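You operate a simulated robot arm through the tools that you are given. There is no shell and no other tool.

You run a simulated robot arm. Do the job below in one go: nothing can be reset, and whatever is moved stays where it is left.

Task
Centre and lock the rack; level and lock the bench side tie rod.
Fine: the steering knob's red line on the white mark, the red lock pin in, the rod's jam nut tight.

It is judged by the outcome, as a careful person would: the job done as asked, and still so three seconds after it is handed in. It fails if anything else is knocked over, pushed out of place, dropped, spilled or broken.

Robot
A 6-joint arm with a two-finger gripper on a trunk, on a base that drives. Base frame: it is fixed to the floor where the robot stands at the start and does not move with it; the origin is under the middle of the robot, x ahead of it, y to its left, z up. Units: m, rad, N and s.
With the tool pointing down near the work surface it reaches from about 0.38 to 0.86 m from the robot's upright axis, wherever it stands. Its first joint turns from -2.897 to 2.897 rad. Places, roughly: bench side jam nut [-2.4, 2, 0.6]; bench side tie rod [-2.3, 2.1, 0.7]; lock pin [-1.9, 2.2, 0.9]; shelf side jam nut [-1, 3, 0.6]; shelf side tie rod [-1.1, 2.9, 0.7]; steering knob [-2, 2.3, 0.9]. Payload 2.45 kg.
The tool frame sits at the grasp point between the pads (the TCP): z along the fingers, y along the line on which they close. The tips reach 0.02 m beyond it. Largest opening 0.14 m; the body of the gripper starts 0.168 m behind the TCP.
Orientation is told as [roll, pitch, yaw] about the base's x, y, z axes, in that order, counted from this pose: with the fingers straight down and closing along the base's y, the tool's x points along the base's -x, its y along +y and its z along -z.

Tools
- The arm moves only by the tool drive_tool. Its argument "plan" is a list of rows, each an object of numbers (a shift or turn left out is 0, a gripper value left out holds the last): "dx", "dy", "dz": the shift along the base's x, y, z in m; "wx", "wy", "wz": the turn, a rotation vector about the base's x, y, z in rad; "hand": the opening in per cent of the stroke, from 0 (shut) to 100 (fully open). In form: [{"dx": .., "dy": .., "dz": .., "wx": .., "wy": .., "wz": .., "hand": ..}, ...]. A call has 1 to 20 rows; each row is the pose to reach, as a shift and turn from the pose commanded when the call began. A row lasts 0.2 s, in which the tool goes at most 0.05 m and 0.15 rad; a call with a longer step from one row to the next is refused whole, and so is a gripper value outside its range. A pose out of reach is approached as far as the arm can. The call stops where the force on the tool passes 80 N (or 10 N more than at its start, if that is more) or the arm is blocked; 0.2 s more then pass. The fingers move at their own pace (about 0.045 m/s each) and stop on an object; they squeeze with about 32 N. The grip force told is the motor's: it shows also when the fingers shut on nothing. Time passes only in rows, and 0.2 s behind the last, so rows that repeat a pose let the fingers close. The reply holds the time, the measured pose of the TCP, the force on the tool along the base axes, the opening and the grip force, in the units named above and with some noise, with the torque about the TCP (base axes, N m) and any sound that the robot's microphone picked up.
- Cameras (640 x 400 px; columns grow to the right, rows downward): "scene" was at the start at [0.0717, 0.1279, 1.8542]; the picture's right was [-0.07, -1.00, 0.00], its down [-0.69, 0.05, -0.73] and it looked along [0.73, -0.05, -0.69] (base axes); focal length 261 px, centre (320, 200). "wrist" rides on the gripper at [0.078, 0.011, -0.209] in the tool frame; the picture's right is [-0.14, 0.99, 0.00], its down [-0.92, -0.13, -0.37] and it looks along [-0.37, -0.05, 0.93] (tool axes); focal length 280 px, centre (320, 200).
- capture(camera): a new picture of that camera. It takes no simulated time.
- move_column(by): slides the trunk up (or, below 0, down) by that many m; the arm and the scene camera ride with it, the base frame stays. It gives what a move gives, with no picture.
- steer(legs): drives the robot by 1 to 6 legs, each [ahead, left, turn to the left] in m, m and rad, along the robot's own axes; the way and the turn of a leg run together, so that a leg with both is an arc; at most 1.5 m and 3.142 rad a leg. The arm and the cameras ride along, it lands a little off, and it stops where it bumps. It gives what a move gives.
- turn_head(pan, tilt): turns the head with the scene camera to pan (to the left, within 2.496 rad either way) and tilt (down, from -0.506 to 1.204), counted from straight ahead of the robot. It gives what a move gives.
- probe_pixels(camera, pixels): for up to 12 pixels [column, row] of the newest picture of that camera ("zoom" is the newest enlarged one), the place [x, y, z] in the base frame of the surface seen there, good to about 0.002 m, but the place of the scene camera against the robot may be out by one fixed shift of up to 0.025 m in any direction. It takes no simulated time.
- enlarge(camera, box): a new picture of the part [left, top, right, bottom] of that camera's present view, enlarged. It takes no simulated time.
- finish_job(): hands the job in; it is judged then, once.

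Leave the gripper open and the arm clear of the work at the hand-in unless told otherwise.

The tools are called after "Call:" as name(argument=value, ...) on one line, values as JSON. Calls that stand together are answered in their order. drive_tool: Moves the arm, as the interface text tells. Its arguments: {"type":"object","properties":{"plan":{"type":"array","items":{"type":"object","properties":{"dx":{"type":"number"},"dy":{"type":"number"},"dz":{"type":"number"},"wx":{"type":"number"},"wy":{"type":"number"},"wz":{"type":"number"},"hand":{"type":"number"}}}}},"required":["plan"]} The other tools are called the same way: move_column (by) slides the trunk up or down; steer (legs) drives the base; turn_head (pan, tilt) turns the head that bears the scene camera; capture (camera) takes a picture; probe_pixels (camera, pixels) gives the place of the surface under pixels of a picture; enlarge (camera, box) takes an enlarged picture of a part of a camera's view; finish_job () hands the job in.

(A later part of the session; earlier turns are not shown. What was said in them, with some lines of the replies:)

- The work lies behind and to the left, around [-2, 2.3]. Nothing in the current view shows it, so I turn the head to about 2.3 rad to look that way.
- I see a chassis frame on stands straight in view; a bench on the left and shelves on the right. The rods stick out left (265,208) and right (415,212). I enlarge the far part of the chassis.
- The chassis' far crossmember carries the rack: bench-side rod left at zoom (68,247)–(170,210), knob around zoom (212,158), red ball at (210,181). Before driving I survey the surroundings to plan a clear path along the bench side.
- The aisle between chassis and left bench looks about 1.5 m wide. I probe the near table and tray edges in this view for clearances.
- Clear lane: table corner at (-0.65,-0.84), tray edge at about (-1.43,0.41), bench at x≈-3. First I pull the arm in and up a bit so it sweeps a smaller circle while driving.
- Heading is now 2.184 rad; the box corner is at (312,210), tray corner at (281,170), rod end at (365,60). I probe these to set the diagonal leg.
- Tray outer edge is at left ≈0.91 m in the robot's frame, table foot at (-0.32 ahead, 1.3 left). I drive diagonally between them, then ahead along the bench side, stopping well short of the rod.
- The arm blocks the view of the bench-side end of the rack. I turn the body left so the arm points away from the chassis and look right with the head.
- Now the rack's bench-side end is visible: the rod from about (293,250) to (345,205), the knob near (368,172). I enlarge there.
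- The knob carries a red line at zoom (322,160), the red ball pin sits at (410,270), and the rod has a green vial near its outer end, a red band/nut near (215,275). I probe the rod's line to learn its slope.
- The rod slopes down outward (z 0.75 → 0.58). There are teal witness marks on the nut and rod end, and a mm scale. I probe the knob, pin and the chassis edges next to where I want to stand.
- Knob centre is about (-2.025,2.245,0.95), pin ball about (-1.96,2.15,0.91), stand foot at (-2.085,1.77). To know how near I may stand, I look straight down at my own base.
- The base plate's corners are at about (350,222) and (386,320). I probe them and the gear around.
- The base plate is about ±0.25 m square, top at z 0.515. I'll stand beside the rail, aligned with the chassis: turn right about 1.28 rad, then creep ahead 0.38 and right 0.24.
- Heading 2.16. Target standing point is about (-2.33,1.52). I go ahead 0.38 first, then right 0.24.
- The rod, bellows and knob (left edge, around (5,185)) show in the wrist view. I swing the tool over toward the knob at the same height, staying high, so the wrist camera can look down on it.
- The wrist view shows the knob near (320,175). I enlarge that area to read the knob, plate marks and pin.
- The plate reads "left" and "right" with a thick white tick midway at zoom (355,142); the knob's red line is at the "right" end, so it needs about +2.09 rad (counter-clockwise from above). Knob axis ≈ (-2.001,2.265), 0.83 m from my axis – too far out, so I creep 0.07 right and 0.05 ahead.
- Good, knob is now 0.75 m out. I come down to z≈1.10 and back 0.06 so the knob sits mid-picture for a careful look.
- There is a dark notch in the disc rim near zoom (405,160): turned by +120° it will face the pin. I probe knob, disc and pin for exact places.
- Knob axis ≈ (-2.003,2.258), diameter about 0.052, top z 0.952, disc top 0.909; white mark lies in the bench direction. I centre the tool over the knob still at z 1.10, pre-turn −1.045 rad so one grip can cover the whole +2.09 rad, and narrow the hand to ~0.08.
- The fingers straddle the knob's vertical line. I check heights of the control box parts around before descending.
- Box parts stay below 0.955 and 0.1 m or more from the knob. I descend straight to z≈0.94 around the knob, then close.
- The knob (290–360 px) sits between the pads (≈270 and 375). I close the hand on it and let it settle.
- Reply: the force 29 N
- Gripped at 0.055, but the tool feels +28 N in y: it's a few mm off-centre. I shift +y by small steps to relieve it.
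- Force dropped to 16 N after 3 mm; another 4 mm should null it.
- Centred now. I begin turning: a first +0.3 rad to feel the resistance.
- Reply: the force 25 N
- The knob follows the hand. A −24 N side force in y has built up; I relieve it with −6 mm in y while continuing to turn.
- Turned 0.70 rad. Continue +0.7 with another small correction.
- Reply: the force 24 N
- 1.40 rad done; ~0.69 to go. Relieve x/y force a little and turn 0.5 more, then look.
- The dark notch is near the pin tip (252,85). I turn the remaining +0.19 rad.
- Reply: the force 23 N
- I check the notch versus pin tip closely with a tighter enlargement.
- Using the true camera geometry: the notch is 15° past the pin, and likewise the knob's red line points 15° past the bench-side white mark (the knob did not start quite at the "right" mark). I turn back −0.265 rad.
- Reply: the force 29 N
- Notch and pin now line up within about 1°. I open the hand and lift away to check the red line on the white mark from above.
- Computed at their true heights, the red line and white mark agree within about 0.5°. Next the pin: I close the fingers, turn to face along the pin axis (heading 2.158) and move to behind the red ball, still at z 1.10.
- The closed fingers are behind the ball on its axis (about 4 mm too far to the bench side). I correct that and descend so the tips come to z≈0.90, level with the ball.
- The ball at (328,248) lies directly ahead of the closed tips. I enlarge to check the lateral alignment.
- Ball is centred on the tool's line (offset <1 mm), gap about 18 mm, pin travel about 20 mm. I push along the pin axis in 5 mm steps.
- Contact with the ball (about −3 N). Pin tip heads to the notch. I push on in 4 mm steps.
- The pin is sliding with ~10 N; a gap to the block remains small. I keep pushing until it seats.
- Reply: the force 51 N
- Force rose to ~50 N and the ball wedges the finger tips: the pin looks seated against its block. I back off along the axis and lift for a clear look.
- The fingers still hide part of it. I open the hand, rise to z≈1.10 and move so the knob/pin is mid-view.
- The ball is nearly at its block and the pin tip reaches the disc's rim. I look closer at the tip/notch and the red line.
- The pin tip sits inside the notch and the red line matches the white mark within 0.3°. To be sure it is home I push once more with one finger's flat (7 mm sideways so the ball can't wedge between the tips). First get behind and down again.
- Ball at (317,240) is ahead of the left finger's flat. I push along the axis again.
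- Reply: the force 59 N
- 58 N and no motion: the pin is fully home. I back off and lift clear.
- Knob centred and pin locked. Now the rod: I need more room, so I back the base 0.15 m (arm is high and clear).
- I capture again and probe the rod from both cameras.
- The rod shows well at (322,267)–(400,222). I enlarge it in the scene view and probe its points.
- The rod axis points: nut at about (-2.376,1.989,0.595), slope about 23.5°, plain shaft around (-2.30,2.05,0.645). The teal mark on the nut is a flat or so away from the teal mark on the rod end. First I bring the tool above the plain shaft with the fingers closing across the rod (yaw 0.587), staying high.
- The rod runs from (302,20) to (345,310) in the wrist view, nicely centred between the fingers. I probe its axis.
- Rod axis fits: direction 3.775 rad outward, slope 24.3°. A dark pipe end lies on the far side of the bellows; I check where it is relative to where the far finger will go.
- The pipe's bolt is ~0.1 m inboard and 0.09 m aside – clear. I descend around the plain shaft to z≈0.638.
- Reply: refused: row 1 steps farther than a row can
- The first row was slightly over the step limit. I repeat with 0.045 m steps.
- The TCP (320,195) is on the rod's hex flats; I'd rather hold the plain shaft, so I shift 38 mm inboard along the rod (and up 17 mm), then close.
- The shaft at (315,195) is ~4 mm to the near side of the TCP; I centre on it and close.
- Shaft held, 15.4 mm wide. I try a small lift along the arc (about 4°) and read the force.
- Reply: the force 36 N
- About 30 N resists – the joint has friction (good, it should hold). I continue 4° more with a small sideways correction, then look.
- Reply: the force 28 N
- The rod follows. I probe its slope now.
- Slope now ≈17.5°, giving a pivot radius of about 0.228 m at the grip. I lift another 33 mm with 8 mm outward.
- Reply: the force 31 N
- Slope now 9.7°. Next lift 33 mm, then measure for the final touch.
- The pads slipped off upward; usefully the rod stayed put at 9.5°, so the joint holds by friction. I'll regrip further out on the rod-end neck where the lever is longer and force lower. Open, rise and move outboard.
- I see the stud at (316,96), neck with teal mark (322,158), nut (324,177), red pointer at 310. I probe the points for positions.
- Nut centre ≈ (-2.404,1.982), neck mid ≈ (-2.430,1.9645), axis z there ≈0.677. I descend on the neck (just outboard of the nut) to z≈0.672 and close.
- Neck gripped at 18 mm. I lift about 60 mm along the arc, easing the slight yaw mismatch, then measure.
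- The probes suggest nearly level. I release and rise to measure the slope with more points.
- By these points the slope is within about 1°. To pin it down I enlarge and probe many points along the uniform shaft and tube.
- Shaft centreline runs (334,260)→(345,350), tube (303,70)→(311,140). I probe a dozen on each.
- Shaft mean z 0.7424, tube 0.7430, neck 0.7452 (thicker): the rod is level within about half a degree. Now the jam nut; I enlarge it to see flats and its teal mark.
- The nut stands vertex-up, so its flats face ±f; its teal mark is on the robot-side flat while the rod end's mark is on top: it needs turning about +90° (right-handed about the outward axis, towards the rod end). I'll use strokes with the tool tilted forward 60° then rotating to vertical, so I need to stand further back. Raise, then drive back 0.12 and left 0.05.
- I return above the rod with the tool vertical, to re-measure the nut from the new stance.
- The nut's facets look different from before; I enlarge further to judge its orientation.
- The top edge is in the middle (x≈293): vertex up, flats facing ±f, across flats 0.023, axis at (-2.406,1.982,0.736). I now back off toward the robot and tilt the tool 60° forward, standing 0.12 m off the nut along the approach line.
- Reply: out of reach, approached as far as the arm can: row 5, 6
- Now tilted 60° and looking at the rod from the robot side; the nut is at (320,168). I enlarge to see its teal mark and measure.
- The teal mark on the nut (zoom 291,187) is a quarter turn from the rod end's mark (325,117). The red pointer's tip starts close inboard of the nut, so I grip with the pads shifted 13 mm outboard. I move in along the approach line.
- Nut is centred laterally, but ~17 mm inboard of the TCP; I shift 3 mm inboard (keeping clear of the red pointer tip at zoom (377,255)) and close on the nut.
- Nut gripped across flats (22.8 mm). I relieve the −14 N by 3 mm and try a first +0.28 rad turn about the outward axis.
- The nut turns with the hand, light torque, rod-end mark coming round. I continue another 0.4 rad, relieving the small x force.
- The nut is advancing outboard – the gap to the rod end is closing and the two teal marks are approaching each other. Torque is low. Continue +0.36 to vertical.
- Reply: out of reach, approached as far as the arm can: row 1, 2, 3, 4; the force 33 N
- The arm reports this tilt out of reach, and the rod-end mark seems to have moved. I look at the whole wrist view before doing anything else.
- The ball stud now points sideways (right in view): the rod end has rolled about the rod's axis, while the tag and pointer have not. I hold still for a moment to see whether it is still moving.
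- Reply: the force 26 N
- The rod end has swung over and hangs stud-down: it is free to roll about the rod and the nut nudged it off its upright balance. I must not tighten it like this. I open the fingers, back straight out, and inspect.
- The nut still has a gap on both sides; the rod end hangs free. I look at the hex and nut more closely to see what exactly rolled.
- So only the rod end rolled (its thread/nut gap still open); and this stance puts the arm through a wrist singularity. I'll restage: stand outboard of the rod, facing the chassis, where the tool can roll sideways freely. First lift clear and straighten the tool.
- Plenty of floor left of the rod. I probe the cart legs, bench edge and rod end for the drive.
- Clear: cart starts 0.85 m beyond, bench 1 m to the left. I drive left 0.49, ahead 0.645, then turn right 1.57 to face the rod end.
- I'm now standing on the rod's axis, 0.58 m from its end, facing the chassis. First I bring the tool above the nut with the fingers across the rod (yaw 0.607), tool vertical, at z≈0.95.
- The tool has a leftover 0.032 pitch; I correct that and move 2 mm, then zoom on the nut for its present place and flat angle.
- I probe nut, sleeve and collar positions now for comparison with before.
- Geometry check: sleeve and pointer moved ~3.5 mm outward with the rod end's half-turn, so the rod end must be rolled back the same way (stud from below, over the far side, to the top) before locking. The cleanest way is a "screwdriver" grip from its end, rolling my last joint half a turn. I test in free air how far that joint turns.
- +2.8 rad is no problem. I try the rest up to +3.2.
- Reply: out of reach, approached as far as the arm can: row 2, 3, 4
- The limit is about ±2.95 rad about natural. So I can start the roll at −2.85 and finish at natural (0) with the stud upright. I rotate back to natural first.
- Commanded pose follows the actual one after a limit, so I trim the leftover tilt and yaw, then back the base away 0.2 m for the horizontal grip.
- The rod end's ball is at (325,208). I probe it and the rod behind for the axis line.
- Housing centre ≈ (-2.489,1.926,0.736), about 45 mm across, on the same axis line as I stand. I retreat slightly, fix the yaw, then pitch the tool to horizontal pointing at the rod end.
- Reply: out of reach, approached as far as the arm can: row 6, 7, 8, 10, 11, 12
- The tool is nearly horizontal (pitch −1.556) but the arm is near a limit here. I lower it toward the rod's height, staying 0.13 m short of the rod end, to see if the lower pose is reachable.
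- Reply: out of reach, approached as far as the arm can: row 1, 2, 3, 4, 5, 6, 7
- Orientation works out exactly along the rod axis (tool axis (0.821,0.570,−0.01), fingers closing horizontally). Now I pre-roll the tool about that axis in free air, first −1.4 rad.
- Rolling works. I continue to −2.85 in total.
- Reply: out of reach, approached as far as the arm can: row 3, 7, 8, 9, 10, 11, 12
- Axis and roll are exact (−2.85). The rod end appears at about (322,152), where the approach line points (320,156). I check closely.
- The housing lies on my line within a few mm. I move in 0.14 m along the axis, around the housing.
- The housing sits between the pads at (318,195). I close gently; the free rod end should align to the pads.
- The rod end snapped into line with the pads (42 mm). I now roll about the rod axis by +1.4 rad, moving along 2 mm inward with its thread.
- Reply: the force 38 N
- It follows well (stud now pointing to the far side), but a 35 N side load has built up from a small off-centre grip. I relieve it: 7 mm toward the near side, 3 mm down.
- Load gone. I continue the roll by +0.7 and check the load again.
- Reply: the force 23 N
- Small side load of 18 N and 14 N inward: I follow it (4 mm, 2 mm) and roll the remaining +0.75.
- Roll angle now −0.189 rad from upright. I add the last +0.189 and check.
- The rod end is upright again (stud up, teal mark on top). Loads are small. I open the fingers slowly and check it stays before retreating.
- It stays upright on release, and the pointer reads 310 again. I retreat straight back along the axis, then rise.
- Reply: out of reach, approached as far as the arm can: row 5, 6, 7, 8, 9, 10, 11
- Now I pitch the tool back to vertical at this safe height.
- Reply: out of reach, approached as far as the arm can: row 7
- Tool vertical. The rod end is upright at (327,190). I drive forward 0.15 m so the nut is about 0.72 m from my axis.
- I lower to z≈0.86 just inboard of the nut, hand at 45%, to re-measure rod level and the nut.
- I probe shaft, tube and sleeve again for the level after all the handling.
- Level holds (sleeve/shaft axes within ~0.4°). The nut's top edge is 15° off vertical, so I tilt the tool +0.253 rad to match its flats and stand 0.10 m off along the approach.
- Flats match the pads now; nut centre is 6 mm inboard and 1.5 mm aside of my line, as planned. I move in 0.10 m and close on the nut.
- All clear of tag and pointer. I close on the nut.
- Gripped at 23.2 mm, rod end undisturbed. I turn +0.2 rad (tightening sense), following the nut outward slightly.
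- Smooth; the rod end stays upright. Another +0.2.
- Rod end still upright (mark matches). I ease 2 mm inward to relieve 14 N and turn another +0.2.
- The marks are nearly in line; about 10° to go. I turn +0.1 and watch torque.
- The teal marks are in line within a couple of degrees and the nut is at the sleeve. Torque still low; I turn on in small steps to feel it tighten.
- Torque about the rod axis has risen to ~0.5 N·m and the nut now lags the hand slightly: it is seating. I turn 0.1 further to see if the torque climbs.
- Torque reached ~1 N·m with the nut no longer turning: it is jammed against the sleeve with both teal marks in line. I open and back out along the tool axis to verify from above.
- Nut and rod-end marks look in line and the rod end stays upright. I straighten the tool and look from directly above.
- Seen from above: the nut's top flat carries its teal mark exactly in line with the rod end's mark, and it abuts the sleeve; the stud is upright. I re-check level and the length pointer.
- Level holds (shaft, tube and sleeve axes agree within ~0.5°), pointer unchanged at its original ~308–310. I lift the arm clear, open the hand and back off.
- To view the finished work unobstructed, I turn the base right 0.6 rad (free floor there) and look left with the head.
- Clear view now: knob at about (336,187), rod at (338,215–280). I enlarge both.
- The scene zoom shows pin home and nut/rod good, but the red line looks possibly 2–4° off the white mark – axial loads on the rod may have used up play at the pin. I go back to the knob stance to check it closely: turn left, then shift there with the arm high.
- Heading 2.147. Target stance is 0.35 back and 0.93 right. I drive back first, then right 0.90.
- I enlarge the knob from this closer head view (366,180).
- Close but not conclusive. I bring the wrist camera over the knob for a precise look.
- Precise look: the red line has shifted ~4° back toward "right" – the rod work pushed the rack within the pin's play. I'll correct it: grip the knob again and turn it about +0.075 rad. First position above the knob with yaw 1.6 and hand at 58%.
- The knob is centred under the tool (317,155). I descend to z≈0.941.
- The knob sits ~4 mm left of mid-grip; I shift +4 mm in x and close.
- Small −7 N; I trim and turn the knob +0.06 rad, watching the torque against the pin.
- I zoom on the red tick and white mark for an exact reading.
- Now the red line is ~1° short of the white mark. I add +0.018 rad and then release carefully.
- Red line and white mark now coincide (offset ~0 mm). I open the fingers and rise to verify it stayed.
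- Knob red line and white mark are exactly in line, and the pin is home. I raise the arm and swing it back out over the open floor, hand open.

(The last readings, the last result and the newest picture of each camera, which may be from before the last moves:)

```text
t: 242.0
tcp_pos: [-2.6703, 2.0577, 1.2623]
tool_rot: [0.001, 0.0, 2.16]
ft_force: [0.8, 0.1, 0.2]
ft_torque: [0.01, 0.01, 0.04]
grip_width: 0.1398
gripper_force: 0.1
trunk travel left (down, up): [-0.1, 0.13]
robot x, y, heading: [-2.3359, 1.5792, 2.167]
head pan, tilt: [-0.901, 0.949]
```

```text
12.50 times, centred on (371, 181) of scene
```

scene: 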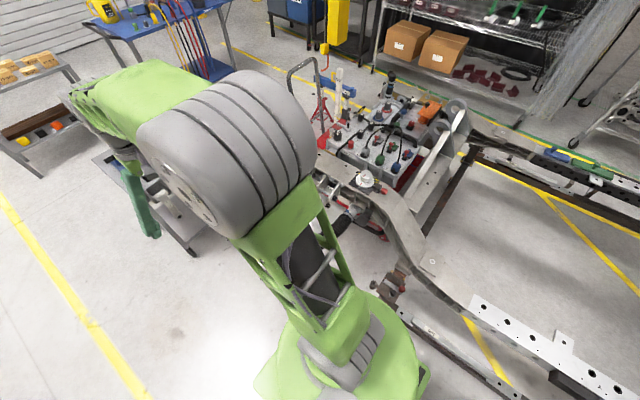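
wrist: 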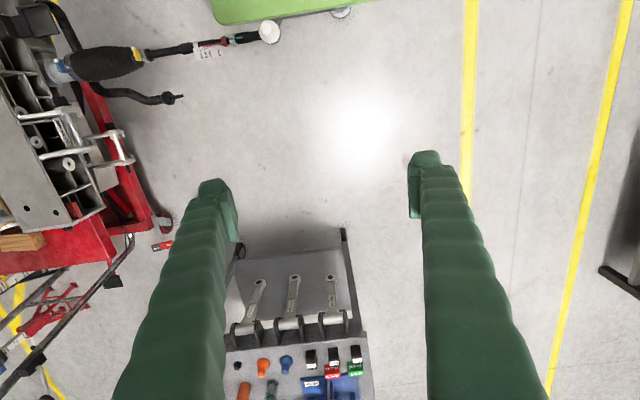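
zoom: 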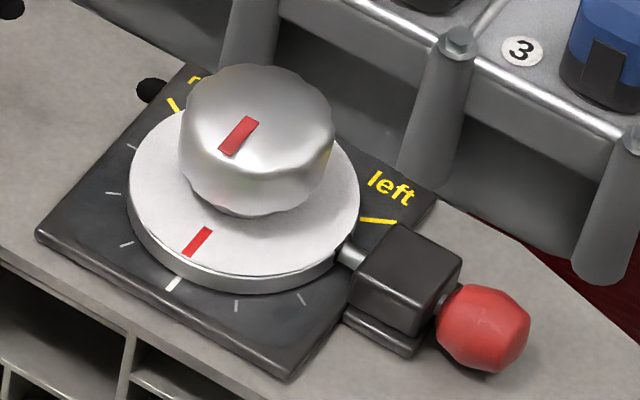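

The knob stays aligned. One last look at the rod from here (wrist view, (150–280, 30–55)).

Call:
enlarge(camera="wrist", box=[140, 10, 290, 80])

Call:
probe_pixels(camera="wrist", pixels=[[155, 52], [160, 51], [165, 50], [170, 49], [175, 49], [180, 48], [197, 46], [202, 45], [240, 40], [245, 39], [250, 38], [255, 37]])

```text
4.27 times, centred on (215, 45) of wrist
```

zoom: 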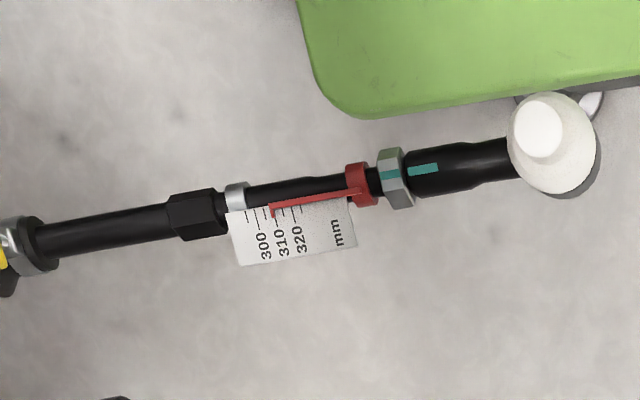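

```text
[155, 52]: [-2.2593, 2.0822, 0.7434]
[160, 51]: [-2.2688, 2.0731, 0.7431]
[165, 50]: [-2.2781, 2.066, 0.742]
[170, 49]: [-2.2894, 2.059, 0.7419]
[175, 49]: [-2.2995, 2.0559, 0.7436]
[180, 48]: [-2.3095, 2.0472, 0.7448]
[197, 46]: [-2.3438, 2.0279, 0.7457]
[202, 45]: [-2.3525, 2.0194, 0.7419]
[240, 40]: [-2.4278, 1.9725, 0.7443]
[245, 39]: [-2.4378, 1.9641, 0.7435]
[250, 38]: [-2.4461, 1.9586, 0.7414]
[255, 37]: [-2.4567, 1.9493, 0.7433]
```

Everything reads right: teal marks in line, nut against the sleeve, rod level (shaft 0.743, sleeve 0.743), stud upright. I drive 0.5 m left so the arm is well clear of the work.

Call:
steer(legs=[[0, 0.5, 0]])

Call:
turn_head(pan=-0.9, tilt=0.75)

Call:
capture(camera="scene")

Call:
enlarge(camera="scene", box=[290, 120, 450, 240])

```text
t: 247.0
tcp_pos: [-3.0844, 1.7808, 1.2618]
tool_rot: [0.0, 0.001, 2.151]
ft_force: [-0.6, -0.7, 0.3]
ft_torque: [0.02, 0.02, 0.04]
grip_width: 0.14
gripper_force: 0.0
trunk travel left (down, up): [-0.1, 0.13]
robot x, y, heading: [-2.7615, 1.3006, 2.155]
head pan, tilt: [-0.901, 0.949]
```

```text
t: 247.7
tcp_pos: [-3.0855, 1.781, 1.2637]
tool_rot: [-0.001, 0.0, 2.15]
ft_force: [0.1, -0.1, 0.5]
ft_torque: [-0.01, -0.03, 0.06]
grip_width: 0.1401
gripper_force: 0.0
trunk travel left (down, up): [-0.1, 0.13]
robot x, y, heading: [-2.7594, 1.2978, 2.161]
head pan, tilt: [-0.901, 0.75]
```

```text
taken
```

scene: 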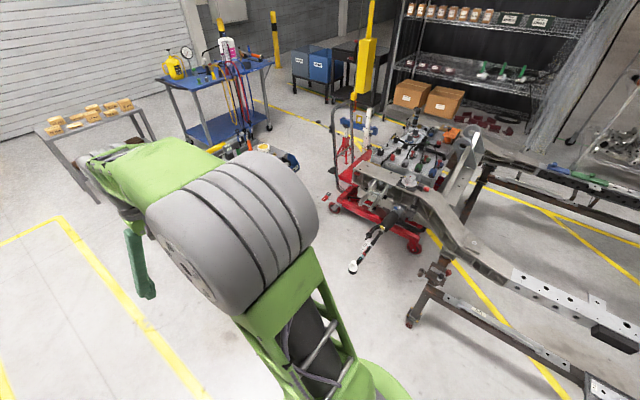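

```text
3.33 times, centred on (370, 180) of scene
```

zoom: 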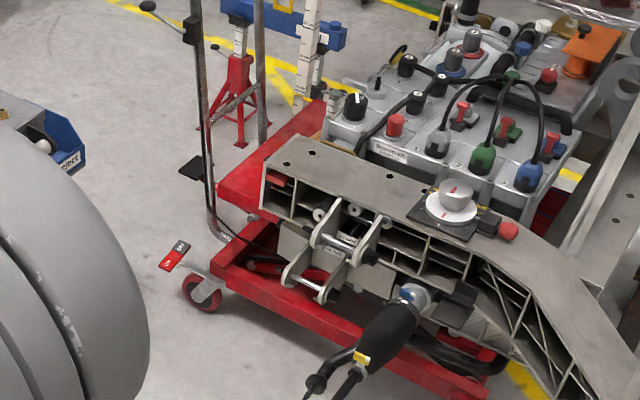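

The arm is well away with the hand open. The knob's red line is on the white mark, the red pin is in, and the bench-side rod is level with its jam nut tight. Nothing else was disturbed, so I hand the job in.

Call:
finish_job()

```text
The job is handed in.
```

The rack is centred and locked, the bench side tie rod is level and locked, and I handed the job in.

- **Steering knob:** the red line sits on the white mark. It drifted about 4° during the rod work, within the lock pin's play, so I turned it back and checked it again afterwards.
- **Lock pin:** the red pin is in. It would not go any further when I pushed on it with about 58 N.
- **Tie rod:** it is level to within about half a degree, measured along the shaft and rod end. It started about 24° down.
- **Jam nut:** it is tight against the rod end with the two teal marks in line. The nut stopped turning, and I put about 1 N·m on it.

**Rod end:** while I was turning the nut, the rod end swung over and hung upside down. I rolled it back the way it came, so the ball stud is upright again. The length pointer is back at its starting reading, about 308 to 310 mm.

The gripper is open and the arm is clear of the work.
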